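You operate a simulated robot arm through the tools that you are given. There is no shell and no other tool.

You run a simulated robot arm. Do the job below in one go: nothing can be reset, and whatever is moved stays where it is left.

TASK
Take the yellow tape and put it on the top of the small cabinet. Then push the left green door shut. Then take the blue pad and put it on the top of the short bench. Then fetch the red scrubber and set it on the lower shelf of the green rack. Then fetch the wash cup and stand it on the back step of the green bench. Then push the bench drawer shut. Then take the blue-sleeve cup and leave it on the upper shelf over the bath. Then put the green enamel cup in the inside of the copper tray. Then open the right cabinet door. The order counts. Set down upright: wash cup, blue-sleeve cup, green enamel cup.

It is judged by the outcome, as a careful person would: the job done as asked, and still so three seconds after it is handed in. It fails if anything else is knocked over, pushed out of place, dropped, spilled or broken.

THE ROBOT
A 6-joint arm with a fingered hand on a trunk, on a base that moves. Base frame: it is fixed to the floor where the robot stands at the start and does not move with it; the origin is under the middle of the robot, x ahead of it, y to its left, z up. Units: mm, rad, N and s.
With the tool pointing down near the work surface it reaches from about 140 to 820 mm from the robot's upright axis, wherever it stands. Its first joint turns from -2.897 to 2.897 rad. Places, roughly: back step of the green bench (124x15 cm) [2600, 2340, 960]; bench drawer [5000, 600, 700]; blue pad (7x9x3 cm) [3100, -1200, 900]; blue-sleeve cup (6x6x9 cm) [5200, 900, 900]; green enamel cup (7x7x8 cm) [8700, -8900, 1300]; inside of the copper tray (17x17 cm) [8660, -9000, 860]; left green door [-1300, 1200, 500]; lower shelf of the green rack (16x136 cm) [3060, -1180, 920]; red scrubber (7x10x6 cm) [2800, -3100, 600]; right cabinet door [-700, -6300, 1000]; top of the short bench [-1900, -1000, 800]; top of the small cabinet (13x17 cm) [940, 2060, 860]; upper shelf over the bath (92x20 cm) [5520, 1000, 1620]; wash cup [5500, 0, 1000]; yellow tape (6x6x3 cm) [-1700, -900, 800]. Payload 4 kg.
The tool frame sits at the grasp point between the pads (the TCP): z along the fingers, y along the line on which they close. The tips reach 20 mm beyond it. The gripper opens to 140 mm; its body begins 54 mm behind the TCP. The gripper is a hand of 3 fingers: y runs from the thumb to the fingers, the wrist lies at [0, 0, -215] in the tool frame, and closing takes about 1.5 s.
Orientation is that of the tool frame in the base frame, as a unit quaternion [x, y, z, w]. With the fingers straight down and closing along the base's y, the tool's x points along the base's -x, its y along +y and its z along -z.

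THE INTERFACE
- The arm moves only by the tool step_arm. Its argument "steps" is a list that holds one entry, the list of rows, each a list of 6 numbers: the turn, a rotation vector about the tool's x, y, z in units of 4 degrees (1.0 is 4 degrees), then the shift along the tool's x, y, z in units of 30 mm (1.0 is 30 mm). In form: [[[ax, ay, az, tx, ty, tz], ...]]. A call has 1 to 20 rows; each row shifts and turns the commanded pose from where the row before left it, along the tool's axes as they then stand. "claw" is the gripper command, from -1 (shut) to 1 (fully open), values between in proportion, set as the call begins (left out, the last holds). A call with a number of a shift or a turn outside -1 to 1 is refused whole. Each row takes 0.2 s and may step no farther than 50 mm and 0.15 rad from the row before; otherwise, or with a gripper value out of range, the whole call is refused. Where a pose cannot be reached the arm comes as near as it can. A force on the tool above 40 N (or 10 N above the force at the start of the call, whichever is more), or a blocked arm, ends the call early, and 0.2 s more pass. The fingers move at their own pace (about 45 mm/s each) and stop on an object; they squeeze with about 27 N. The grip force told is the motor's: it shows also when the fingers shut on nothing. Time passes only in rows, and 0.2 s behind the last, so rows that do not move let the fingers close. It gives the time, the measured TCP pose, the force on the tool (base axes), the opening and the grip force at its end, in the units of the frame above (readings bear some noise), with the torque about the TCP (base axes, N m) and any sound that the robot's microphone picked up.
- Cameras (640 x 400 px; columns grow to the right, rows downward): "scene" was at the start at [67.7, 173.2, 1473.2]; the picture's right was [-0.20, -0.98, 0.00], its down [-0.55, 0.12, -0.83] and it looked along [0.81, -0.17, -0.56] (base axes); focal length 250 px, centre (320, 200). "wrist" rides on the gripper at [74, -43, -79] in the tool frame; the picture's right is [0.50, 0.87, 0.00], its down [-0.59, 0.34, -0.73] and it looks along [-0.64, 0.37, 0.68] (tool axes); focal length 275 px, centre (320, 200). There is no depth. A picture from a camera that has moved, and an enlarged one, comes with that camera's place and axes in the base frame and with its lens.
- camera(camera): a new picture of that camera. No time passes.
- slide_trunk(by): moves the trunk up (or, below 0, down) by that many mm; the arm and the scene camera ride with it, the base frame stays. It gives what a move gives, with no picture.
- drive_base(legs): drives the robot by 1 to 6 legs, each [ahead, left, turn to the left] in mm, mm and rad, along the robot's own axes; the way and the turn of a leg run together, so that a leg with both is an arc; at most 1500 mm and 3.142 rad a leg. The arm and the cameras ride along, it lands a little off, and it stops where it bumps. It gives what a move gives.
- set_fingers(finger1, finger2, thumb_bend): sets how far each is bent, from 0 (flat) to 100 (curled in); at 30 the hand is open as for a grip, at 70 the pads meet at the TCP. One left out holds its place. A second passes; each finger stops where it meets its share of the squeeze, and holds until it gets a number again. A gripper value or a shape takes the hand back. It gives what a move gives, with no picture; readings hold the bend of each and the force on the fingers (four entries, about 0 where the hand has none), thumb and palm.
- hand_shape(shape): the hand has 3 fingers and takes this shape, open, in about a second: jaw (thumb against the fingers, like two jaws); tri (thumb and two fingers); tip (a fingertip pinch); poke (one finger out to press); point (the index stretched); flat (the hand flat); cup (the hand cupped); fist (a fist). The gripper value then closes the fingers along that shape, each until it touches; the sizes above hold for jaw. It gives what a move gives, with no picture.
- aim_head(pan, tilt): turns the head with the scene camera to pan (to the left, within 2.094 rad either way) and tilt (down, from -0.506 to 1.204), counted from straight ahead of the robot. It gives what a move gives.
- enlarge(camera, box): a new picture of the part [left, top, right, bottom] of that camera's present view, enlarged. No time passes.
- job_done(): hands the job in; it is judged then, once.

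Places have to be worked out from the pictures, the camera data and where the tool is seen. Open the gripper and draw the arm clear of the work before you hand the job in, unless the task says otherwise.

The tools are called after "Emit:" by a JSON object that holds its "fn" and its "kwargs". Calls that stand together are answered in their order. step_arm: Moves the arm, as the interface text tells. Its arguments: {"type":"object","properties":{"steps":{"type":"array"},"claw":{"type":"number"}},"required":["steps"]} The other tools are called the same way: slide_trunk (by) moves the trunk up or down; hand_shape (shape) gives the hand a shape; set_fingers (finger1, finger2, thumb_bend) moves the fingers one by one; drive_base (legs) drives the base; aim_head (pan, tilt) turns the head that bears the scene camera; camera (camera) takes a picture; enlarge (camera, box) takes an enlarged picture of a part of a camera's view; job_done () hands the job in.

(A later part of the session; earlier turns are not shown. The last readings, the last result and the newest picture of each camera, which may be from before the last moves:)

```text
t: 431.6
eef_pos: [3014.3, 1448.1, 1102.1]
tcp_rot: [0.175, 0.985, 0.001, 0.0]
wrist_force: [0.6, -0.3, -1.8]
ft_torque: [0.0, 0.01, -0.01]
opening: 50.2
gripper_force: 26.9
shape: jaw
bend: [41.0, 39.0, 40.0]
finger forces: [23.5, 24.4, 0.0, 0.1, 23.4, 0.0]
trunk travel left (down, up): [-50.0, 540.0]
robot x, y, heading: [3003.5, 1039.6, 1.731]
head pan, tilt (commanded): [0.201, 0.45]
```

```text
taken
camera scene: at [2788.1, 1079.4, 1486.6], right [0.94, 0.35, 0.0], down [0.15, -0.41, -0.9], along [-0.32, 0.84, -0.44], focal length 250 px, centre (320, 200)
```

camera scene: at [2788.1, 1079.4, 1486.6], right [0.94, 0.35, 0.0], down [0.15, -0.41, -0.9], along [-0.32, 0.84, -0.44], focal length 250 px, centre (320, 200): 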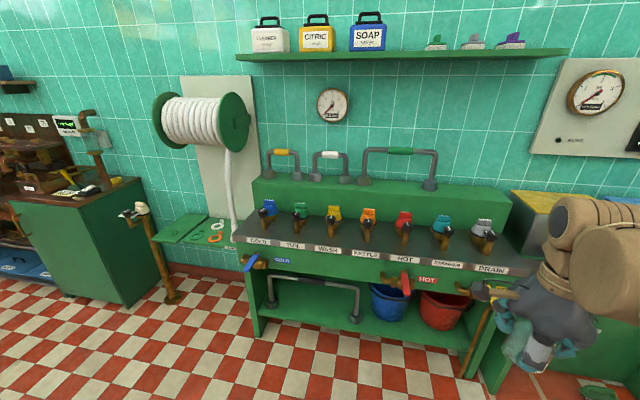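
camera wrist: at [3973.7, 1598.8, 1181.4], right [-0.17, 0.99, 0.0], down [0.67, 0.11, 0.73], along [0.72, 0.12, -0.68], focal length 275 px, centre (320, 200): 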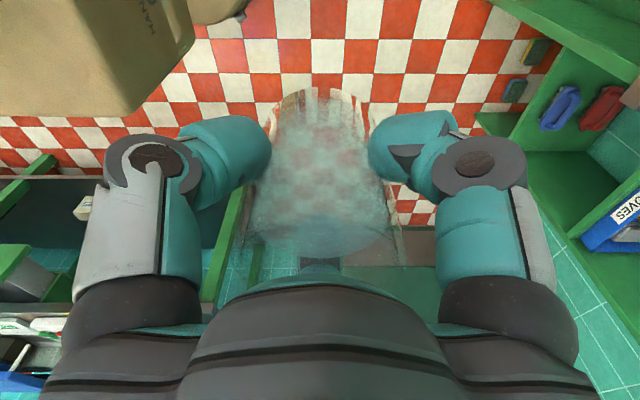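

Emit:
{"fn": "enlarge", "kwargs": {"camera": "scene", "box": [240, 120, 540, 290]}}

```text
2.13 times, centred on (390, 205) of scene
camera zoom: at [2788.1, 1079.4, 1486.6], right [0.94, 0.35, 0.0], down [0.15, -0.41, -0.9], along [-0.32, 0.84, -0.44], focal length 533 px, centre (171, 189)
```

zoom: 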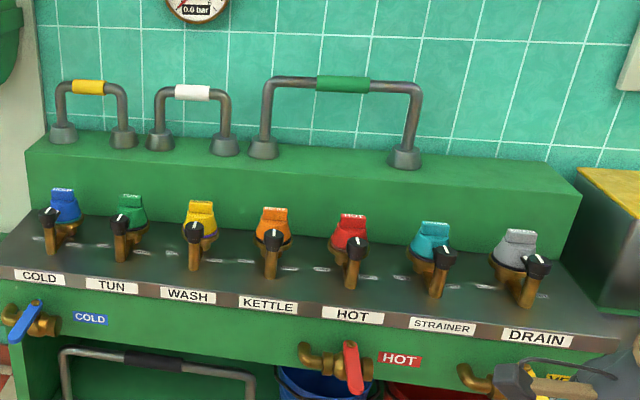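

The back step's right part, right of the green-gripped handle, is free. I'll approach to about (3060,1500) and re-measure from closer.

Emit:
{"fn": "drive_base", "kwargs": {"legs": [[440, -130, 0]]}}

Emit:
{"fn": "aim_head", "kwargs": {"pan": 0.0, "tilt": 0.55}}

Emit:
{"fn": "camera", "kwargs": {"camera": "scene"}}

Emit:
{"fn": "enlarge", "kwargs": {"camera": "scene", "box": [260, 100, 480, 240]}}

```text
t: 434.4
eef_pos: [3071.2, 1903.1, 1102.0]
tcp_rot: [0.173, 0.985, 0.0, -0.001]
wrist_force: [-0.3, 1.0, -2.4]
ft_torque: [0.03, -0.01, -0.06]
opening: 50.5
gripper_force: 27.0
shape: jaw
bend: [41.0, 39.0, 40.0]
finger forces: [23.6, 24.5, 0.0, 0.1, 23.3, 0.0]
trunk travel left (down, up): [-50.0, 540.0]
robot x, y, heading: [3065.5, 1497.5, 1.735]
head pan, tilt (commanded): [0.201, 0.45]
```

```text
t: 435.1
eef_pos: [3072.2, 1903.0, 1102.3]
tcp_rot: [0.173, 0.985, 0.001, 0.001]
wrist_force: [-0.4, -0.8, -1.1]
ft_torque: [0.01, -0.01, 0.0]
opening: 50.1
gripper_force: 27.5
shape: jaw
bend: [41.0, 39.0, 40.0]
finger forces: [23.6, 24.4, 0.1, 0.0, 23.3, 0.1]
trunk travel left (down, up): [-50.0, 540.0]
robot x, y, heading: [3062.6, 1495.3, 1.732]
head pan, tilt (commanded): [0.0, 0.55]
```

```text
taken
camera scene: at [2864.6, 1536.0, 1477.6], right [0.99, 0.16, 0.0], down [0.09, -0.52, -0.85], along [-0.14, 0.84, -0.52], focal length 250 px, centre (320, 200)
```

scene: 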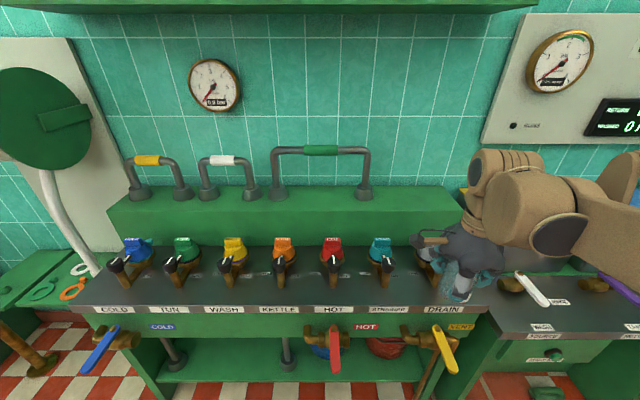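

```text
2.86 times, centred on (370, 170) of scene
camera zoom: at [2864.6, 1536.0, 1477.6], right [0.99, 0.16, 0.0], down [0.09, -0.52, -0.85], along [-0.14, 0.84, -0.52], focal length 714 px, centre (177, 286)
```

zoom: 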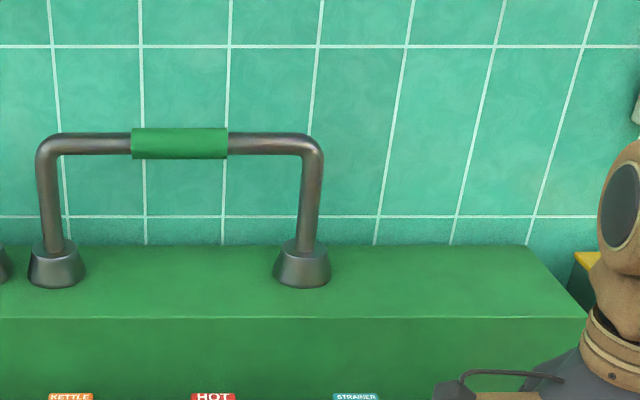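

Measured: step at z≈960, right post 179 mm and right end 530 mm right of the camera, step depth ~195 mm. Target for the cup: about (3064,2430). I'll advance 150 mm, keeping clear of the tap levers.

Emit:
{"fn": "drive_base", "kwargs": {"legs": [[150, 0, 0]]}}

Emit:
{"fn": "camera", "kwargs": {"camera": "scene"}}

Emit:
{"fn": "enlarge", "kwargs": {"camera": "scene", "box": [260, 120, 500, 280]}}

```text
t: 436.5
eef_pos: [3045.6, 2049.6, 1101.8]
tcp_rot: [0.173, 0.985, 0.0, 0.0]
wrist_force: [1.2, 0.7, -1.5]
ft_torque: [0.04, 0.0, 0.01]
opening: 49.9
gripper_force: 27.2
shape: jaw
bend: [41.0, 39.0, 40.0]
finger forces: [23.7, 24.4, 0.0, 0.0, 23.5, 0.0]
trunk travel left (down, up): [-50.0, 540.0]
robot x, y, heading: [3035.8, 1639.0, 1.731]
head pan, tilt (commanded): [0.0, 0.55]
```

```text
taken
camera scene: at [2840.2, 1684.4, 1477.5], right [0.99, 0.16, 0.0], down [0.09, -0.52, -0.85], along [-0.14, 0.84, -0.52], focal length 250 px, centre (320, 200)
```

scene: 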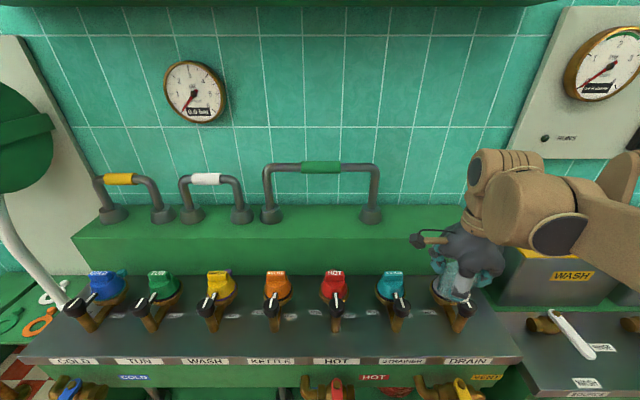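

```text
2.50 times, centred on (380, 200) of scene
camera zoom: at [2840.2, 1684.4, 1477.5], right [0.99, 0.16, 0.0], down [0.09, -0.52, -0.85], along [-0.14, 0.84, -0.52], focal length 625 px, centre (170, 200)
```

zoom: 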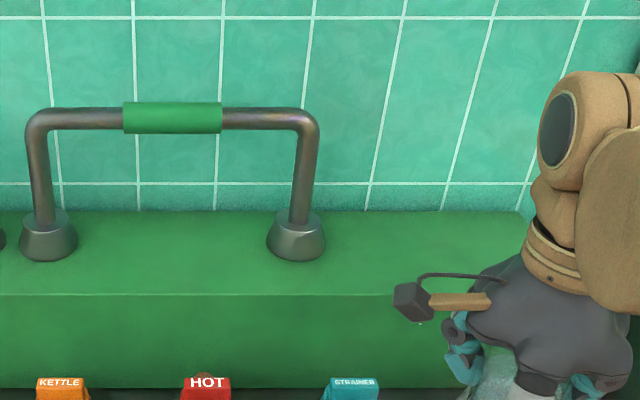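

Two views now agree on the step height z≈960. I'll rotate the hand -30° (so no digit points straight at the wall) and then carry the cup over the step.

Emit:
{"fn": "step_arm", "kwargs": {"steps": [[[0, 0, -0.5, 0, 0, 0], [0, 0, -1, 0, 0, 0], [0, 0, -1, 0, 0, 0], [0, 0, -1, 0, 0, 0], [0, 0, -1, 0, 0, 0], [0, 0, -1, 0, 0, 0], [0, 0, -1, 0, 0, 0], [0, 0, -1, 0, 0, 0], [0, 0, 0, 0, 0, 0]]], "claw": -1}}

Emit:
{"fn": "step_arm", "kwargs": {"steps": [[[0, 0, 0, -0.08, 0.4, 0.05], [0, 0, 0, -0.16, 0.75, 0.1], [0, 0, 0, -0.18, 0.84, 0.12], [0, 0, 0, -0.18, 0.84, 0.12], [0, 0, 0, -0.18, 0.84, 0.12], [0, 0, 0, -0.18, 0.84, 0.12], [0, 0, 0, -0.18, 0.84, 0.12], [0, 0, 0, -0.18, 0.84, 0.12], [0, 0, 0, -0.18, 0.84, 0.12], [0, 0, 0, -0.18, 0.84, 0.12], [0, 0, 0, -0.18, 0.84, 0.12], [0, 0, 0, -0.18, 0.84, 0.12], [0, 0, 0, -0.18, 0.84, 0.12], [0, 0, 0, -0.18, 0.84, 0.12], [0, 0, 0, -0.17, 0.75, 0.1], [0, 0, 0, -0.1, 0.42, 0.05], [0, 0, 0, 0, 0, 0]]], "claw": -1}}

Emit:
{"fn": "camera", "kwargs": {"camera": "scene"}}

Emit:
{"fn": "camera", "kwargs": {"camera": "wrist"}}

```text
t: 438.5
eef_pos: [3045.7, 2048.8, 1101.8]
tcp_rot: [-0.089, 0.996, 0.001, 0.0]
wrist_force: [-0.5, -0.7, -1.9]
ft_torque: [-0.02, 0.01, 0.02]
opening: 50.2
gripper_force: 26.9
shape: jaw
bend: [41.0, 39.0, 40.0]
finger forces: [23.6, 24.5, 0.1, 0.0, 23.4, 0.0]
trunk travel left (down, up): [-50.0, 540.0]
robot x, y, heading: [3039.0, 1648.0, 1.733]
head pan, tilt (commanded): [0.0, 0.55]
```

```text
t: 442.1
eef_pos: [3060.2, 2430.8, 1050.1]
tcp_rot: [-0.088, 0.996, 0.0, 0.0]
wrist_force: [-0.2, 0.1, -1.9]
ft_torque: [-0.02, -0.03, 0.01]
opening: 50.1
gripper_force: 27.2
shape: jaw
bend: [41.0, 39.0, 40.0]
finger forces: [23.4, 24.7, 0.0, 0.1, 23.3, 0.0]
trunk travel left (down, up): [-50.0, 540.0]
robot x, y, heading: [3041.2, 1644.2, 1.735]
head pan, tilt (commanded): [0.0, 0.55]
```

```text
taken
camera scene: at [2840.3, 1684.0, 1477.6], right [0.99, 0.16, 0.0], down [0.09, -0.52, -0.85], along [-0.14, 0.84, -0.52], focal length 250 px, centre (320, 200)
```

scene: 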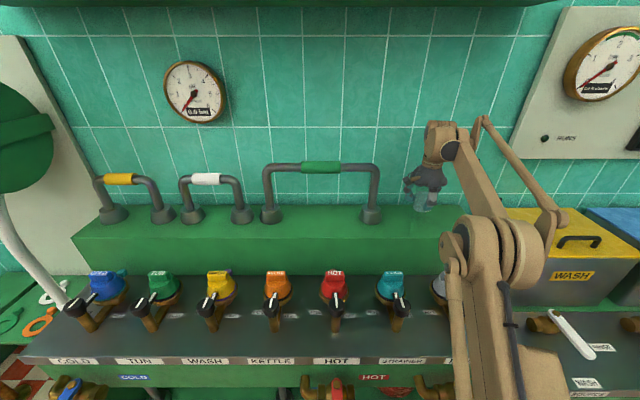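

```text
taken
camera wrist: at [2993.8, 2375.1, 1129.4], right [-0.64, 0.76, 0.0], down [0.52, 0.44, 0.73], along [0.56, 0.47, -0.68], focal length 275 px, centre (320, 200)
```

wrist: 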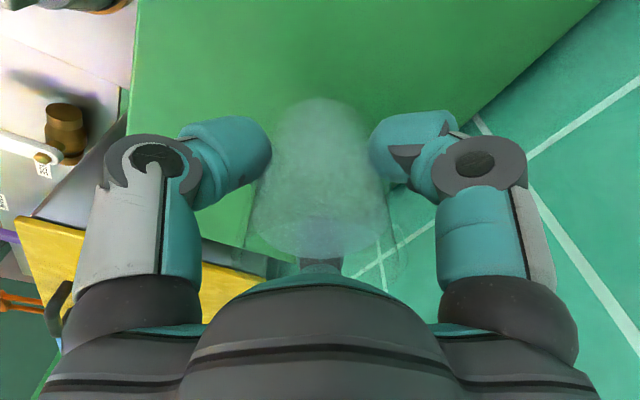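

The cup is above the step between the handle post and the right end. I'll zoom to verify before lowering.

Emit:
{"fn": "enlarge", "kwargs": {"camera": "scene", "box": [340, 110, 520, 250]}}

```text
2.86 times, centred on (430, 180) of scene
camera zoom: at [2840.3, 1684.0, 1477.6], right [0.99, 0.16, 0.0], down [0.09, -0.52, -0.85], along [-0.14, 0.84, -0.52], focal length 714 px, centre (6, 257)
```

zoom: 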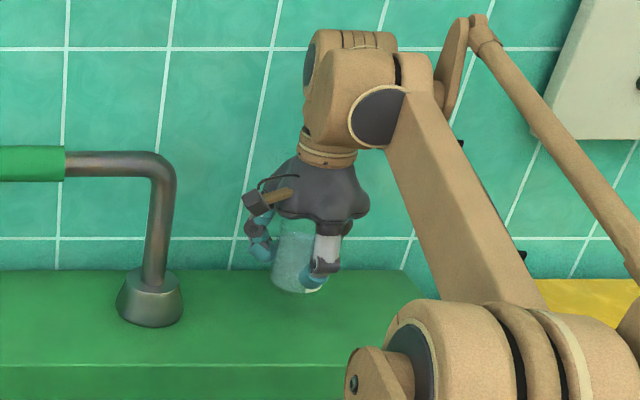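

The position is good: mid-depth, well right of the handle. Lowering gently.

Emit:
{"fn": "step_arm", "kwargs": {"steps": [[[0, 0, 0, 0, 0, 0.3], [0, 0, 0, 0, 0, 0.4], [0, 0, 0, 0, 0, 0.3], [0, 0, 0, 0, 0, 0.2], [0, 0, 0, 0, 0, 0.07], [0, 0, 0, 0, 0, 0.07], [0, 0, 0, 0, 0, 0]]], "claw": -1}}

Emit:
{"fn": "enlarge", "kwargs": {"camera": "scene", "box": [340, 110, 520, 250]}}

```text
t: 443.7
eef_pos: [3058.9, 2430.7, 1012.9]
tcp_rot: [-0.088, 0.996, 0.001, 0.001]
wrist_force: [-0.1, 7.9, 26.1]
ft_torque: [0.07, -0.06, 0.0]
opening: 50.9
gripper_force: 26.8
shape: jaw
bend: [41.0, 39.0, 40.0]
finger forces: [28.7, 30.5, 0.1, 0.0, 28.6, 0.1]
trunk travel left (down, up): [-50.0, 540.0]
robot x, y, heading: [3040.7, 1645.8, 1.739]
head pan, tilt (commanded): [0.0, 0.55]
```

```text
2.86 times, centred on (430, 180) of scene
camera zoom: at [2840.1, 1681.8, 1477.8], right [0.99, 0.16, 0.0], down [0.09, -0.51, -0.85], along [-0.14, 0.84, -0.52], focal length 714 px, centre (6, 257)
```

zoom: 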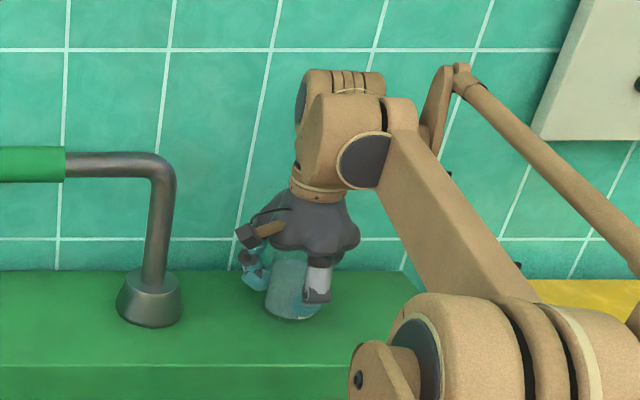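

Touchdown (26 N). I'll relieve 1.5 mm and open the hand to ~95 mm.

Emit:
{"fn": "step_arm", "kwargs": {"steps": [[[0, 0, 0, 0, 0, -0.05], [0, 0, 0, 0, 0, 0]]], "claw": -1}}

Emit:
{"fn": "step_arm", "kwargs": {"steps": [[[0, 0, 0, 0, 0, 0], [0, 0, 0, 0, 0, 0], [0, 0, 0, 0, 0, 0], [0, 0, 0, 0, 0, 0], [0, 0, 0, 0, 0, 0], [0, 0, 0, 0, 0, 0]]], "claw": 0.35}}

Emit:
{"fn": "camera", "kwargs": {"camera": "wrist"}}

Emit:
{"fn": "enlarge", "kwargs": {"camera": "scene", "box": [340, 110, 520, 250]}}

```text
t: 444.3
eef_pos: [3059.1, 2429.0, 1012.3]
tcp_rot: [-0.088, 0.996, 0.001, 0.001]
wrist_force: [-0.7, 4.9, 16.8]
ft_torque: [0.03, -0.06, -0.06]
opening: 50.9
gripper_force: 27.1
shape: jaw
bend: [41.0, 39.0, 40.0]
finger forces: [28.4, 29.9, 0.0, 0.0, 29.0, 0.0]
trunk travel left (down, up): [-50.0, 540.0]
robot x, y, heading: [3037.4, 1641.1, 1.735]
head pan, tilt (commanded): [0.0, 0.55]
```

```text
t: 445.7
eef_pos: [3058.9, 2431.6, 1011.4]
tcp_rot: [-0.088, 0.996, 0.0, 0.0]
wrist_force: [-0.1, -0.1, 0.0]
ft_torque: [-0.02, -0.01, -0.01]
opening: 93.9
gripper_force: 0.0
shape: jaw
bend: [28.0, 28.0, 26.0]
finger forces: [0.0, 0.1, 0.0, 0.0, 0.0, 0.1]
trunk travel left (down, up): [-50.0, 540.0]
robot x, y, heading: [3038.6, 1643.8, 1.737]
head pan, tilt (commanded): [0.0, 0.55]
```

```text
taken
camera wrist: at [2993.9, 2375.4, 1090.8], right [-0.64, 0.76, 0.0], down [0.52, 0.44, 0.73], along [0.56, 0.47, -0.68], focal length 275 px, centre (320, 200)
```

wrist: 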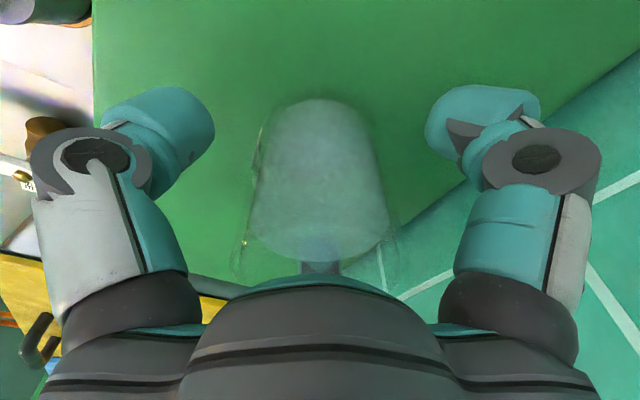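

```text
2.86 times, centred on (430, 180) of scene
camera zoom: at [2840.3, 1683.8, 1477.5], right [0.99, 0.16, 0.0], down [0.09, -0.52, -0.85], along [-0.14, 0.84, -0.52], focal length 714 px, centre (6, 257)
```

zoom: 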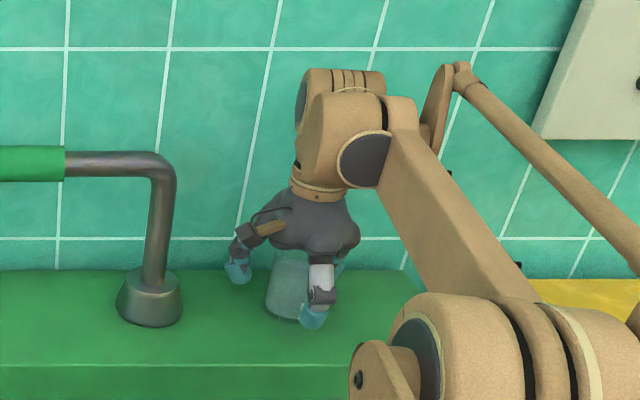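

Released and standing. I'll rise straight up well above the rim, then retract.

Emit:
{"fn": "step_arm", "kwargs": {"steps": [[[0, 0, 0, 0, 0, -0.3], [0, 0, 0, 0, 0, -0.6], [0, 0, 0, 0, 0, -0.9], [0, 0, 0, 0, 0, -0.9], [0, 0, 0, 0, 0, -0.9], [0, 0, 0, 0, 0, -0.6], [0, 0, 0, 0.18, -0.85, 0], [0, 0, 0, 0.18, -0.85, 0], [0, 0, 0, 0.18, -0.85, 0], [0, 0, 0, 0.18, -0.85, 0], [0, 0, 0, 0.18, -0.85, 0], [0, 0, 0, 0.18, -0.85, 0], [0, 0, 0, 0.18, -0.85, 0], [0, 0, 0, 0.18, -0.85, 0], [0, 0, 0, 0.18, -0.85, 0], [0, 0, 0, 0.18, -0.85, 0], [0, 0, 0, 0.18, -0.85, 0], [0, 0, 0, 0.18, -0.85, 0], [0, 0, 0, 0.18, -0.85, 0], [0, 0, 0, 0.18, -0.85, 0]]], "claw": 0.35}}

Emit:
{"fn": "camera", "kwargs": {"camera": "scene"}}

Emit:
{"fn": "enlarge", "kwargs": {"camera": "scene", "box": [340, 110, 520, 250]}}

```text
t: 449.9
eef_pos: [3047.7, 2045.2, 1119.3]
tcp_rot: [-0.088, 0.996, 0.001, 0.0]
wrist_force: [-0.5, 0.2, 0.1]
ft_torque: [-0.01, 0.0, -0.02]
opening: 94.2
gripper_force: 0.1
shape: jaw
bend: [28.0, 28.0, 26.0]
finger forces: [0.0, 0.0, 0.0, 0.1, 0.0, 0.0]
out of reach, approached as far as the arm can: row 4, 5, 6
trunk travel left (down, up): [-50.0, 540.0]
robot x, y, heading: [3040.1, 1644.9, 1.738]
head pan, tilt (commanded): [0.0, 0.55]
```

```text
taken
camera scene: at [2840.3, 1682.9, 1477.6], right [0.99, 0.16, 0.0], down [0.09, -0.52, -0.85], along [-0.14, 0.84, -0.52], focal length 250 px, centre (320, 200)
```

scene: 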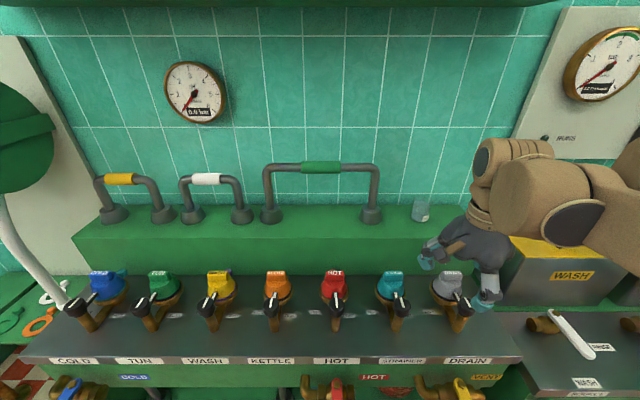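

```text
2.86 times, centred on (430, 180) of scene
camera zoom: at [2840.3, 1682.9, 1477.6], right [0.99, 0.16, 0.0], down [0.09, -0.52, -0.85], along [-0.14, 0.84, -0.52], focal length 714 px, centre (6, 257)
```

zoom: 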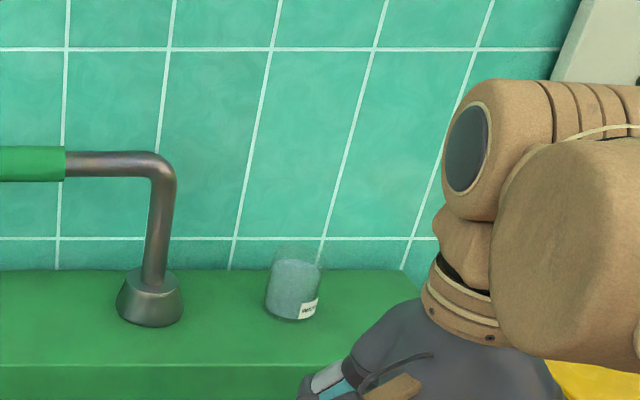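

The wash cup stands upright on the back step. Next the bench drawer: I'll restore the neutral hand orientation and drive to face it.

Emit:
{"fn": "step_arm", "kwargs": {"steps": [[[0, 0, -1, 0, 0, 0], [0, 0, -1, 0, 0, 0], [0, 0, -1, 0, 0, 0], [0, 0, -1, 0, 0, 0], [0, 0, -1, 0, 0, 0], [0, 0, -1, 0, 0, 0], [0, 0, -1, 0, 0, 0], [0, 0, -1, 0, 0, 0], [0, 0, -1, 0, 0, 0], [0, 0, -1, 0, 0, 0], [0, 0, -1, 0, 0, 0], [0, 0, -1, 0, 0, 0], [0, 0, -1, 0, 0, 0], [0, 0, -1, 0, 0, 0], [0, 0, -1, 0, 0, 0], [0, 0, -1, 0, 0, 0], [0, 0, -1, 0, 0, 0], [0, 0, -1, 0, 0, 0], [0, 0, -1, 0, 0, 0], [0, 0, -1, 0, 0, 0]]], "claw": 0.35}}

Emit:
{"fn": "step_arm", "kwargs": {"steps": [[[0, 0, -1, 0, 0, 0], [0, 0, -1, 0, 0, 0], [0, 0, -0.5, 0, 0, 0]]], "claw": -1}}

Emit:
{"fn": "drive_base", "kwargs": {"legs": [[-650, 0, 0], [0, 0, -1.58], [700, -100, 0], [277, -450, 0]]}}

Emit:
{"fn": "aim_head", "kwargs": {"pan": 0.1, "tilt": 0.55}}

Emit:
{"fn": "camera", "kwargs": {"camera": "scene"}}

```text
t: 454.1
eef_pos: [3046.6, 2045.5, 1119.0]
tcp_rot: [0.708, -0.706, 0.0, 0.0]
wrist_force: [0.2, 0.2, -0.6]
ft_torque: [0.0, -0.01, -0.01]
opening: 94.2
gripper_force: 0.1
shape: jaw
bend: [28.0, 28.0, 26.0]
finger forces: [0.0, 0.1, 0.0, 0.0, 0.0, 0.0]
trunk travel left (down, up): [-50.0, 540.0]
robot x, y, heading: [3036.9, 1645.4, 1.735]
head pan, tilt (commanded): [0.0, 0.55]
```

```text
t: 454.9
eef_pos: [3045.8, 2046.6, 1118.7]
tcp_rot: [0.767, -0.641, 0.0, -0.001]
wrist_force: [0.0, 0.1, 0.1]
ft_torque: [0.02, -0.01, 0.0]
opening: 23.7
gripper_force: 0.1
shape: jaw
bend: [51.0, 51.0, 51.0]
finger forces: [0.1, 0.0, 0.0, 0.0, 0.0, 0.0]
trunk travel left (down, up): [-50.0, 540.0]
robot x, y, heading: [3038.2, 1640.6, 1.735]
head pan, tilt (commanded): [0.0, 0.55]
```

```text
t: 468.4
eef_pos: [4590.4, 591.6, 1118.5]
tcp_rot: [-0.083, 0.997, 0.001, 0.001]
wrist_force: [0.1, -0.7, -0.4]
ft_torque: [-0.03, 0.02, 0.01]
opening: 0.0
gripper_force: 27.2
shape: jaw
bend: [73.0, 73.0, 70.0]
finger forces: [0.0, 0.1, 0.0, 0.1, 0.0, 0.1]
trunk travel left (down, up): [-50.0, 540.0]
robot x, y, heading: [4192.2, 603.0, 0.152]
head pan, tilt (commanded): [0.0, 0.55]
```

```text
t: 469.1
eef_pos: [4591.5, 592.8, 1120.5]
tcp_rot: [-0.083, 0.997, 0.0, 0.001]
wrist_force: [0.2, 0.3, 0.2]
ft_torque: [-0.01, 0.01, 0.0]
opening: 0.0
gripper_force: 26.8
shape: jaw
bend: [73.0, 73.0, 70.0]
finger forces: [0.0, 0.1, 0.0, 0.0, 0.0, 0.0]
trunk travel left (down, up): [-50.0, 540.0]
robot x, y, heading: [4193.0, 605.4, 0.15]
head pan, tilt (commanded): [0.099, 0.55]
```

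```text
taken
camera scene: at [4228.7, 813.8, 1477.6], right [0.25, -0.97, 0.0], down [-0.51, -0.13, -0.85], along [0.83, 0.21, -0.52], focal length 250 px, centre (320, 200)
```

scene: 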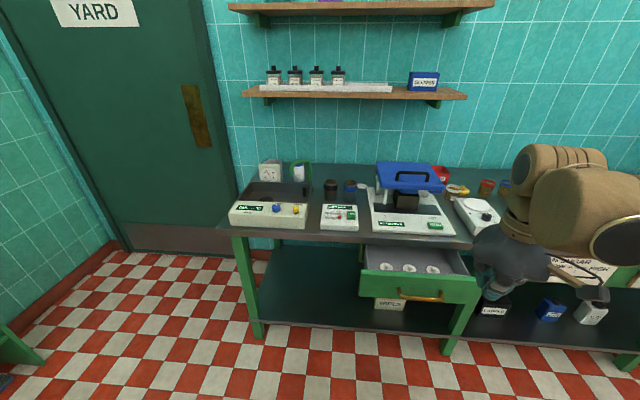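

The open drawer is right ahead. I'll enlarge for accurate geometry.

Emit:
{"fn": "enlarge", "kwargs": {"camera": "scene", "box": [330, 220, 500, 330]}}

```text
3.64 times, centred on (415, 275) of scene
camera zoom: at [4228.7, 813.8, 1477.6], right [0.25, -0.97, 0.0], down [-0.51, -0.13, -0.85], along [0.83, 0.21, -0.52], focal length 909 px, centre (-26, -73)
```

zoom: 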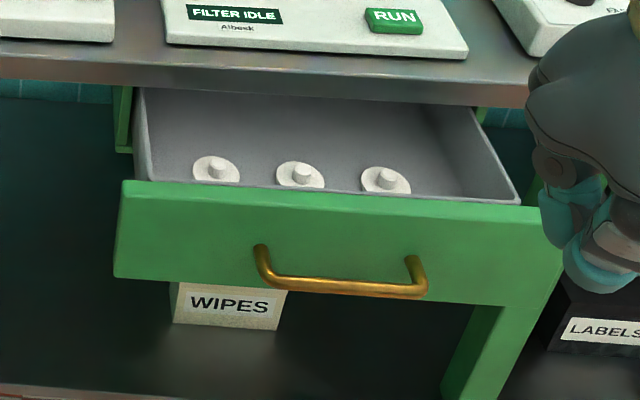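

Drawer panel: centre ≈(4892,624), z 685–815, standing ~130 mm out; handle below z≈740. I'll push above the handle with closed, forward-tilted fingers. Lower the trunk and tilt first.

Emit:
{"fn": "slide_trunk", "kwargs": {"by": -50}}

Emit:
{"fn": "step_arm", "kwargs": {"steps": [[[0, -1, 0, 0, 0, 0], [0, -1, 0, 0, 0, 0], [0, -1, 0, 0, 0, 0], [0, -1, 0, 0, 0, 0], [0, -1, 0, 0, 0, 0], [0, -1, 0, 0, 0, 0], [0, -1, 0, 0, 0, 0], [0, -1, 0, 0, 0, 0], [0, -1, 0, 0, 0, 0], [0, -1, 0, 0, 0, 0], [0, -1, 0, 0, 0, 0], [0, -1, 0, 0, 0, 0]]], "claw": -1}}

Emit:
{"fn": "step_arm", "kwargs": {"steps": [[[0, 0, 0, 0.162, -0.036, 0.912], [0, 0, 0, 0.162, -0.036, 0.912], [0, 0, 0, 0.162, -0.036, 0.912], [0, 0, 0, 0.162, -0.036, 0.912], [0, 0, 0, 0.162, -0.036, 0.912], [0, 0, 0, 0.162, -0.036, 0.912], [0, 0, 0, 0.162, -0.036, 0.912], [0, 0, 0, 0.162, -0.036, 0.912], [0, 0, 0, 0.162, -0.036, 0.912], [0, 0, 0, 0.162, -0.036, 0.912], [0, 0, 0, 0.162, -0.036, 0.912], [0, 0, 0, 0.162, -0.036, 0.912], [0, 0, 0, 0.162, -0.036, 0.912]]], "claw": -1}}

Emit:
{"fn": "camera", "kwargs": {"camera": "wrist"}}

Emit:
{"fn": "camera", "kwargs": {"camera": "scene"}}

```text
t: 470.0
eef_pos: [4590.6, 593.1, 1069.1]
tcp_rot: [-0.083, 0.997, 0.0, 0.001]
wrist_force: [0.0, -0.6, -0.2]
ft_torque: [0.01, 0.03, -0.01]
opening: 0.0
gripper_force: 26.8
shape: jaw
bend: [73.0, 73.0, 70.0]
finger forces: [0.0, 0.0, 0.0, 0.0, 0.0, 0.1]
trunk travel left (down, up): [0.0, 590.0]
robot x, y, heading: [4191.1, 605.6, 0.156]
head pan, tilt (commanded): [0.099, 0.55]
```

```text
t: 472.6
eef_pos: [4589.5, 591.4, 1068.4]
tcp_rot: [-0.075, 0.91, 0.033, 0.407]
wrist_force: [-0.4, 0.3, 0.2]
ft_torque: [-0.02, 0.03, 0.03]
opening: 0.2
gripper_force: 27.2
shape: jaw
bend: [73.0, 73.0, 70.0]
finger forces: [0.1, 0.1, 0.0, 0.0, 0.0, 0.0]
trunk travel left (down, up): [0.0, 590.0]
robot x, y, heading: [4187.1, 605.6, 0.154]
head pan, tilt (commanded): [0.099, 0.55]
```

```text
t: 475.4
eef_pos: [4812.1, 613.9, 785.1]
tcp_rot: [-0.076, 0.91, 0.034, 0.406]
wrist_force: [0.1, 0.7, -0.3]
ft_torque: [0.0, 0.01, -0.02]
opening: 0.1
gripper_force: 26.8
shape: jaw
bend: [73.0, 73.0, 70.0]
finger forces: [0.1, 0.0, 0.0, 0.0, 0.1, 0.0]
trunk travel left (down, up): [0.0, 590.0]
robot x, y, heading: [4193.3, 603.2, 0.153]
head pan, tilt (commanded): [0.099, 0.55]
```

```text
taken
camera wrist: at [4712.2, 553.6, 783.4], right [-0.47, 0.8, -0.37], down [-0.21, 0.31, 0.93], along [0.86, 0.52, 0.02], focal length 275 px, centre (320, 200)
```

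wrist: 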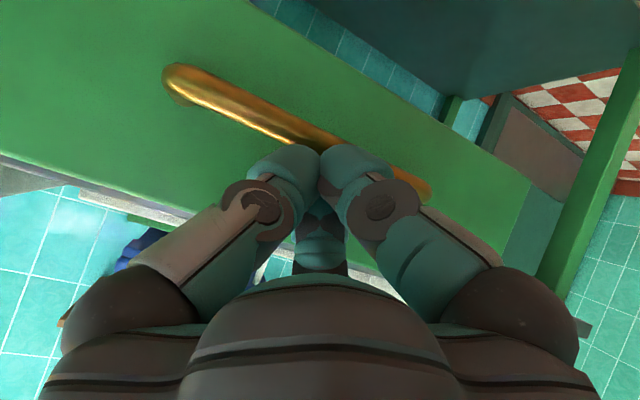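

```text
taken
camera scene: at [4229.1, 813.8, 1427.5], right [0.25, -0.97, 0.0], down [-0.51, -0.13, -0.85], along [0.83, 0.21, -0.52], focal length 250 px, centre (320, 200)
```

scene: 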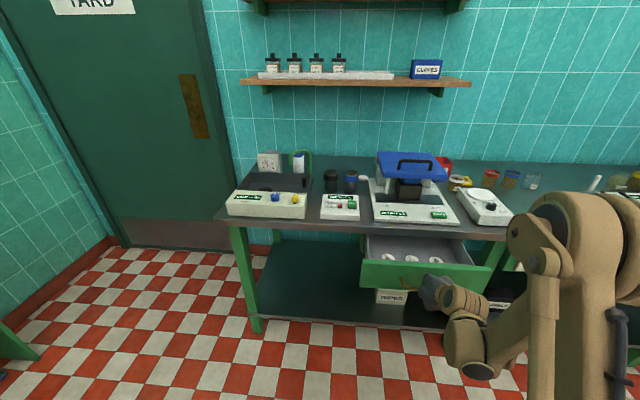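

The handle sits at z≈750; I'll raise 15 mm to pass above it and then push the panel forward.

Emit:
{"fn": "step_arm", "kwargs": {"steps": [[[0, 0, 0, -0.37, 0, -0.334], [0, 0, 0, -0.557, 0, 0.619], [0, 0, 0, -0.557, 0, 0.619], [0, 0, 0, -0.557, 0, 0.619], [0, 0, 0, -0.557, 0, 0.619], [0, 0, 0, -0.557, 0, 0.619]]], "claw": -1}}

Emit:
{"fn": "camera", "kwargs": {"camera": "scene"}}

Emit:
{"fn": "camera", "kwargs": {"camera": "wrist"}}

```text
t: 476.8
eef_pos: [4936.9, 637.2, 799.9]
tcp_rot: [-0.077, 0.91, 0.035, 0.406]
wrist_force: [0.5, 0.4, 0.2]
ft_torque: [-0.01, -0.05, 0.0]
opening: 0.0
gripper_force: 27.4
shape: jaw
bend: [73.0, 73.0, 70.0]
finger forces: [0.1, 0.0, 0.1, 0.0, 0.0, 0.0]
trunk travel left (down, up): [0.0, 590.0]
robot x, y, heading: [4188.6, 607.6, 0.154]
head pan, tilt (commanded): [0.099, 0.55]
```

```text
taken
camera scene: at [4229.2, 813.9, 1427.5], right [0.25, -0.97, 0.0], down [-0.51, -0.13, -0.85], along [0.83, 0.21, -0.52], focal length 250 px, centre (320, 200)
```

scene: 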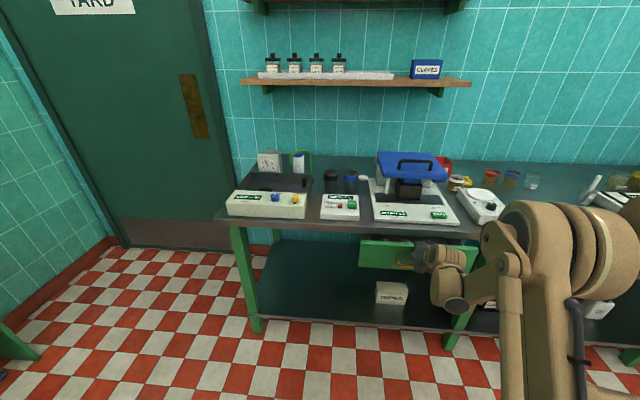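

```text
taken
camera wrist: at [4836.1, 575.6, 797.4], right [-0.47, 0.8, -0.37], down [-0.21, 0.31, 0.93], along [0.86, 0.52, 0.02], focal length 275 px, centre (320, 200)
```

wrist: 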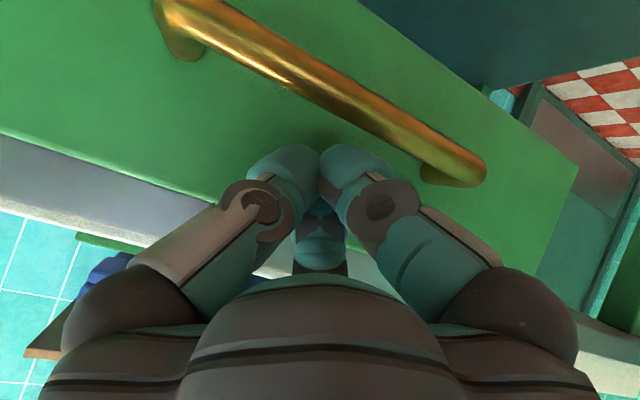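

The drawer slides in freely. I'll keep pushing until it stops.

Emit:
{"fn": "step_arm", "kwargs": {"steps": [[[0, 0, 0, -0.557, 0, 0.619], [0, 0, 0, -0.4, 0, 0.445], [0, 0, 0, -0.3, 0, 0.333], [0, 0, 0, -0.3, 0, 0.333], [0, 0, 0, -0.3, 0, 0.333], [0, 0, 0, -0.3, 0, 0.333]]], "claw": -1}}

Emit:
{"fn": "camera", "kwargs": {"camera": "scene"}}

Emit:
{"fn": "camera", "kwargs": {"camera": "wrist"}}

```text
t: 477.8
eef_pos: [4995.0, 646.8, 799.5]
tcp_rot: [-0.077, 0.912, 0.034, 0.403]
wrist_force: [-28.2, -3.3, 6.5]
ft_torque: [-0.01, 0.06, 0.0]
opening: 0.1
gripper_force: 27.0
shape: jaw
bend: [73.0, 74.0, 70.0]
finger forces: [0.0, 0.1, 0.0, 0.1, 0.0, 0.1]
trunk travel left (down, up): [0.0, 590.0]
robot x, y, heading: [4188.3, 603.5, 0.149]
head pan, tilt (commanded): [0.099, 0.55]
stopped in row 4: the force on the tool passed its limit at 52 N (the readings are from after the stop); the commanded pose is now the measured one
```

```text
taken
camera scene: at [4224.1, 813.4, 1427.8], right [0.25, -0.97, 0.0], down [-0.5, -0.13, -0.85], along [0.83, 0.21, -0.52], focal length 250 px, centre (320, 200)
```

scene: 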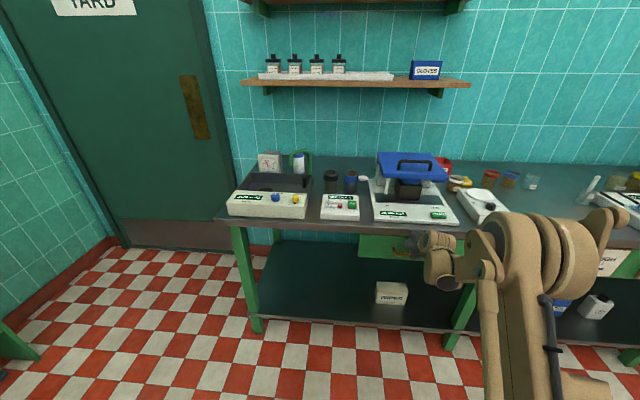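

```text
taken
camera wrist: at [4894.6, 586.2, 798.2], right [-0.48, 0.8, -0.37], down [-0.2, 0.31, 0.93], along [0.86, 0.52, 0.01], focal length 275 px, centre (320, 200)
```

wrist: 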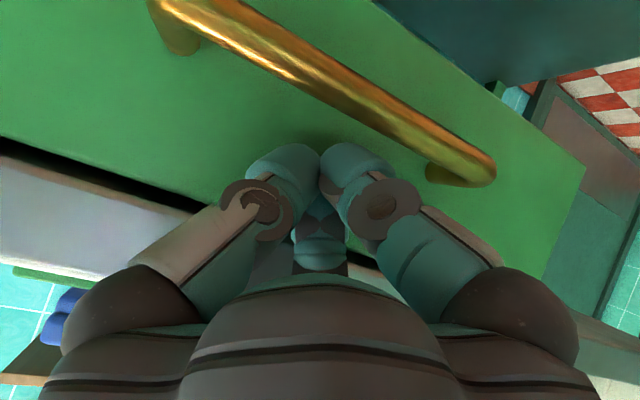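

The drawer hit its stop (52 N). I'll withdraw and check it is flush.

Emit:
{"fn": "step_arm", "kwargs": {"steps": [[[0, 0, 0, 0.557, 0, -0.619], [0, 0, 0, 0.557, 0, -0.619], [0, 0, 0, 0.557, 0, -0.619], [0, 0, 0, 0.557, 0, -0.619], [0, 0, 0, 0.557, 0, -0.619], [0, 0, 0, 0.557, 0, -0.619], [0, 0, 0, 0.557, -0.3, -0.619], [0, 0, 0, 0.2, -0.5, -0.8], [0, 0, 0, 0.0, -0.5, -0.85], [0, 0, 0, -0.2, -0.5, -0.8], [0, 0, 0, -0.2, -0.5, -0.8], [0, 0, 0, -0.2, -0.5, -0.8]]], "claw": -1}}

Emit:
{"fn": "enlarge", "kwargs": {"camera": "scene", "box": [330, 180, 520, 330]}}

```text
t: 480.4
eef_pos: [4758.5, 522.6, 888.0]
tcp_rot: [-0.076, 0.912, 0.034, 0.402]
wrist_force: [0.7, 0.4, -0.2]
ft_torque: [0.02, 0.0, -0.01]
opening: 0.2
gripper_force: 27.2
shape: jaw
bend: [73.0, 73.0, 70.0]
finger forces: [0.0, 0.0, 0.0, 0.1, 0.0, 0.1]
trunk travel left (down, up): [0.0, 590.0]
robot x, y, heading: [4189.0, 605.8, 0.153]
head pan, tilt (commanded): [0.099, 0.55]
```

```text
2.67 times, centred on (425, 255) of scene
camera zoom: at [4227.9, 813.8, 1427.6], right [0.25, -0.97, 0.0], down [-0.51, -0.13, -0.85], along [0.83, 0.21, -0.52], focal length 666 px, centre (40, 53)
```

zoom: 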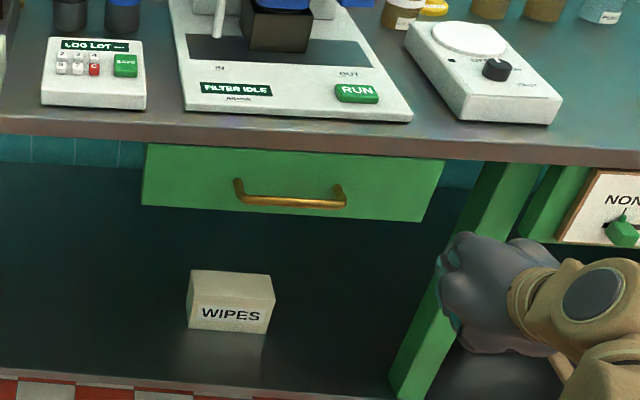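

The drawer is flush. Next the blue-sleeve cup; I'll level the hand, restore trunk height and look at the cup closely.

Emit:
{"fn": "step_arm", "kwargs": {"steps": [[[0, 1, 0, 0, 0, -0.5], [0, 1, 0, 0, 0, -0.5], [0, 1, 0, 0, 0, -0.5], [0, 1, 0, 0, 0, -0.5], [0, 1, 0, 0, 0, -0.5], [0, 1, 0, 0, 0, -0.5], [0, 1, 0, 0, 0, -0.5], [0, 1, 0, 0, 0, -0.5], [0, 1, 0, 0, 0, 0], [0, 1, 0, 0, 0, 0], [0, 1, 0, 0, 0, 0], [0, 1, 0, 0, 0, 0]]], "claw": 0.6}}

Emit:
{"fn": "slide_trunk", "kwargs": {"by": 50}}

Emit:
{"fn": "camera", "kwargs": {"camera": "scene"}}

Emit:
{"fn": "enlarge", "kwargs": {"camera": "scene", "box": [230, 130, 430, 260]}}

```text
t: 483.0
eef_pos: [4694.0, 512.2, 988.0]
tcp_rot: [-0.084, 0.996, -0.001, -0.003]
wrist_force: [0.4, 0.1, -0.7]
ft_torque: [0.01, -0.05, 0.02]
opening: 112.2
gripper_force: 0.0
shape: jaw
bend: [24.0, 24.0, 23.0]
finger forces: [0.0, 0.1, 0.0, 0.1, 0.0, 0.1]
trunk travel left (down, up): [0.0, 590.0]
robot x, y, heading: [4186.5, 607.1, 0.157]
head pan, tilt (commanded): [0.099, 0.55]
```

```text
t: 483.9
eef_pos: [4694.1, 510.9, 1037.7]
tcp_rot: [-0.084, 0.996, 0.0, -0.003]
wrist_force: [-0.3, 0.4, -0.6]
ft_torque: [-0.01, 0.0, 0.01]
opening: 112.6
gripper_force: 0.0
shape: jaw
bend: [24.0, 24.0, 23.0]
finger forces: [0.1, 0.1, 0.0, 0.1, 0.1, 0.0]
trunk travel left (down, up): [-50.0, 540.0]
robot x, y, heading: [4189.6, 604.4, 0.157]
head pan, tilt (commanded): [0.099, 0.55]
```

```text
taken
camera scene: at [4228.3, 813.8, 1477.5], right [0.25, -0.97, 0.0], down [-0.51, -0.13, -0.85], along [0.83, 0.21, -0.52], focal length 250 px, centre (320, 200)
```

scene: 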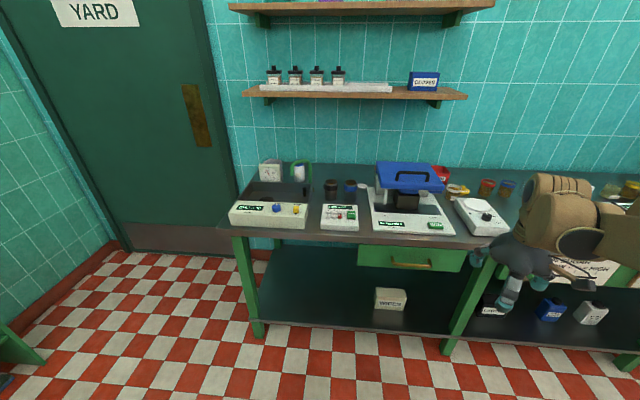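

```text
3.08 times, centred on (330, 195) of scene
camera zoom: at [4228.3, 813.8, 1477.5], right [0.25, -0.97, 0.0], down [-0.51, -0.13, -0.85], along [0.83, 0.21, -0.52], focal length 769 px, centre (289, 215)
```

zoom: 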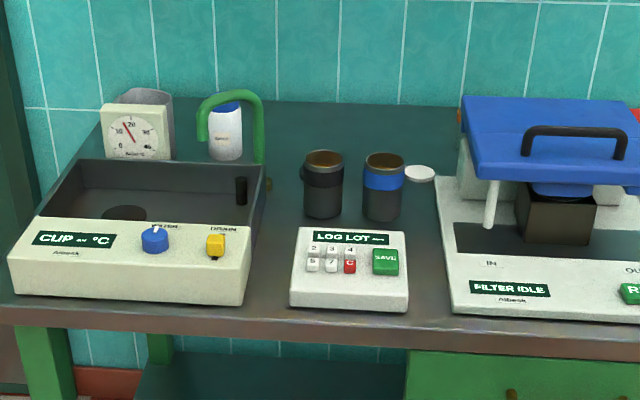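

The blue-sleeve cup is at about (5248,932), rim z≈950, with a black-sleeve cup 90 mm to its left. Before grasping I'll raise the trunk to see the upper shelf's top and what stands on it.

Emit:
{"fn": "slide_trunk", "kwargs": {"by": 500}}

Emit:
{"fn": "aim_head", "kwargs": {"pan": 0.1, "tilt": 0.35}}

Emit:
{"fn": "camera", "kwargs": {"camera": "scene"}}

Emit:
{"fn": "enlarge", "kwargs": {"camera": "scene", "box": [210, 120, 510, 290]}}

```text
refused: 500 is not a number from -400 to 400
```

```text
t: 484.7
eef_pos: [4694.2, 511.1, 1036.2]
tcp_rot: [-0.084, 0.996, 0.0, -0.002]
wrist_force: [-0.4, 0.0, 0.8]
ft_torque: [0.0, 0.02, -0.01]
opening: 112.1
gripper_force: 0.0
shape: jaw
bend: [24.0, 24.0, 23.0]
finger forces: [0.0, 0.0, 0.0, 0.0, 0.1, 0.1]
trunk travel left (down, up): [-50.0, 540.0]
robot x, y, heading: [4187.0, 606.5, 0.155]
head pan, tilt (commanded): [0.099, 0.351]
```

```text
taken
camera scene: at [4231.4, 814.6, 1495.7], right [0.25, -0.97, 0.0], down [-0.33, -0.09, -0.94], along [0.91, 0.24, -0.34], focal length 250 px, centre (320, 200)
```

scene: 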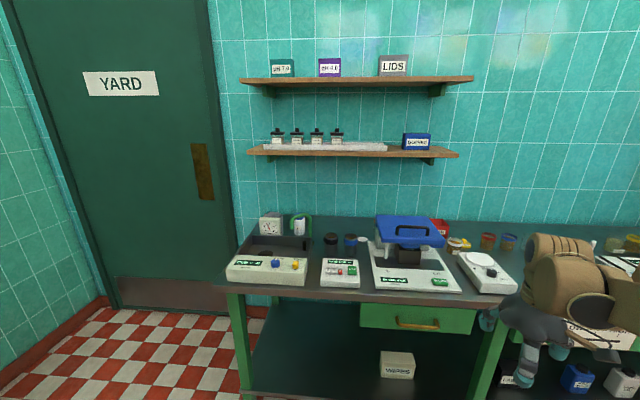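

```text
2.13 times, centred on (360, 205) of scene
camera zoom: at [4231.4, 814.6, 1495.7], right [0.25, -0.97, 0.0], down [-0.33, -0.09, -0.94], along [0.91, 0.24, -0.34], focal length 533 px, centre (235, 189)
```

zoom: 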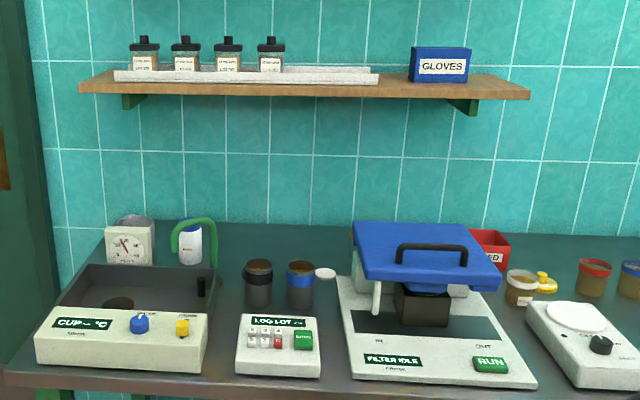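

I'll raise the trunk in two steps (limit 400 each) to view the upper shelf from above.

Emit:
{"fn": "slide_trunk", "kwargs": {"by": 400}}

Emit:
{"fn": "aim_head", "kwargs": {"pan": 0.0, "tilt": 0.35}}

Emit:
{"fn": "camera", "kwargs": {"camera": "scene"}}

Emit:
{"fn": "enlarge", "kwargs": {"camera": "scene", "box": [180, 100, 460, 260]}}

```text
t: 488.5
eef_pos: [4693.9, 510.1, 1437.3]
tcp_rot: [-0.083, 0.997, 0.0, -0.003]
wrist_force: [-0.2, -1.5, -0.3]
ft_torque: [0.01, 0.02, -0.02]
opening: 112.3
gripper_force: 0.0
shape: jaw
bend: [24.0, 24.0, 23.0]
finger forces: [0.0, 0.0, 0.0, 0.0, 0.0, 0.0]
trunk travel left (down, up): [-450.0, 140.0]
robot x, y, heading: [4189.7, 607.5, 0.155]
head pan, tilt (commanded): [0.099, 0.351]
```

```text
t: 489.2
eef_pos: [4694.2, 511.3, 1437.2]
tcp_rot: [-0.084, 0.996, 0.0, -0.003]
wrist_force: [0.1, 1.0, 0.1]
ft_torque: [0.01, 0.01, -0.01]
opening: 112.3
gripper_force: 0.1
shape: jaw
bend: [24.0, 24.0, 23.0]
finger forces: [0.0, 0.0, 0.0, 0.1, 0.0, 0.1]
trunk travel left (down, up): [-450.0, 140.0]
robot x, y, heading: [4190.2, 609.2, 0.151]
head pan, tilt (commanded): [0.0, 0.351]
```

```text
taken
camera scene: at [4233.3, 805.6, 1895.8], right [0.15, -0.99, 0.0], down [-0.34, -0.05, -0.94], along [0.93, 0.14, -0.34], focal length 250 px, centre (320, 200)
```

scene: 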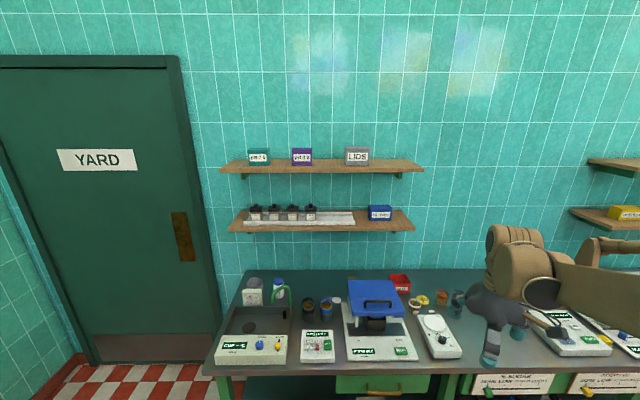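

```text
2.29 times, centred on (320, 180) of scene
camera zoom: at [4233.3, 805.6, 1895.8], right [0.15, -0.99, 0.0], down [-0.34, -0.05, -0.94], along [0.93, 0.14, -0.34], focal length 571 px, centre (320, 246)
```

zoom: 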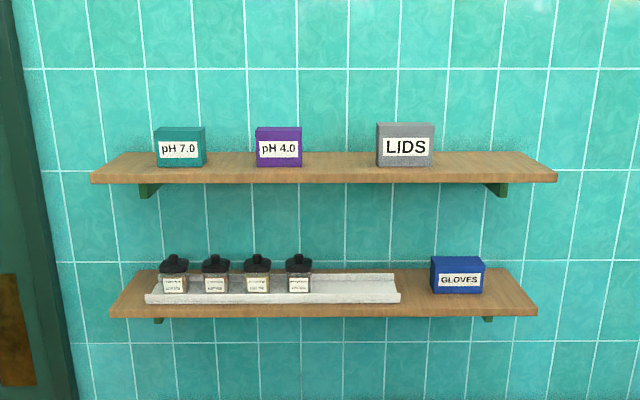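

Upper shelf top is z≈1622 with its front edge ~1222 mm ahead of the camera; the right end (past LIDS) is free, target ≈(5575,610). Vertical reach is limiting, so I'll grasp the cup with a ~28° forward tilt. First lower the trunk partly and drive in front of the cup.

Emit:
{"fn": "slide_trunk", "kwargs": {"by": -300}}

Emit:
{"fn": "drive_base", "kwargs": {"legs": [[405, 160, 0]]}}

Emit:
{"fn": "aim_head", "kwargs": {"pan": -0.05, "tilt": 0.7}}

Emit:
{"fn": "camera", "kwargs": {"camera": "scene"}}

Emit:
{"fn": "camera", "kwargs": {"camera": "wrist"}}

```text
t: 492.2
eef_pos: [4693.8, 510.4, 1138.2]
tcp_rot: [-0.084, 0.996, 0.0, -0.002]
wrist_force: [0.5, 0.1, 0.3]
ft_torque: [-0.01, 0.02, 0.01]
opening: 112.2
gripper_force: 0.1
shape: jaw
bend: [24.0, 24.0, 23.0]
finger forces: [0.1, 0.0, 0.0, 0.0, 0.0, 0.0]
trunk travel left (down, up): [-150.0, 440.0]
robot x, y, heading: [4185.0, 604.0, 0.157]
head pan, tilt (commanded): [0.0, 0.351]
```

```text
t: 494.8
eef_pos: [5068.7, 733.1, 1136.5]
tcp_rot: [-0.084, 0.996, 0.0, -0.003]
wrist_force: [-0.5, 0.2, 0.2]
ft_torque: [-0.01, 0.02, 0.03]
opening: 112.3
gripper_force: 0.1
shape: jaw
bend: [24.0, 24.0, 23.0]
finger forces: [0.0, 0.0, 0.1, 0.0, 0.1, 0.1]
trunk travel left (down, up): [-150.0, 440.0]
robot x, y, heading: [4563.3, 824.5, 0.16]
head pan, tilt (commanded): [0.0, 0.351]
```

```text
t: 495.6
eef_pos: [5068.3, 731.4, 1136.8]
tcp_rot: [-0.085, 0.996, 0.0, -0.003]
wrist_force: [0.2, 0.6, -0.1]
ft_torque: [0.0, 0.0, 0.0]
opening: 111.9
gripper_force: 0.1
shape: jaw
bend: [24.0, 24.0, 23.0]
finger forces: [0.0, 0.0, 0.0, 0.0, 0.0, 0.0]
trunk travel left (down, up): [-150.0, 440.0]
robot x, y, heading: [4560.7, 826.1, 0.158]
head pan, tilt (commanded): [-0.051, 0.7]
```

```text
taken
camera scene: at [4599.0, 1020.0, 1564.5], right [0.11, -0.99, 0.0], down [-0.64, -0.07, -0.77], along [0.76, 0.08, -0.64], focal length 250 px, centre (320, 200)
```

scene: 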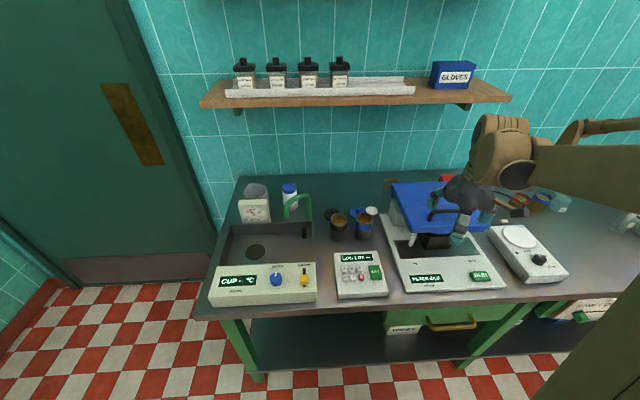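

```text
taken
camera wrist: at [5002.2, 677.0, 1217.5], right [-0.64, 0.77, 0.0], down [0.53, 0.43, 0.73], along [0.56, 0.47, -0.68], focal length 275 px, centre (320, 200)
```

wrist: 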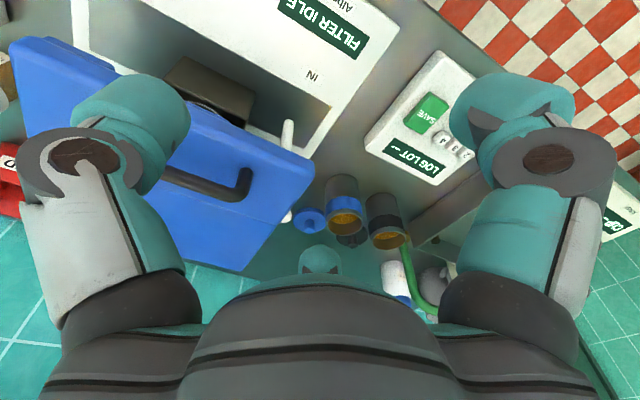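

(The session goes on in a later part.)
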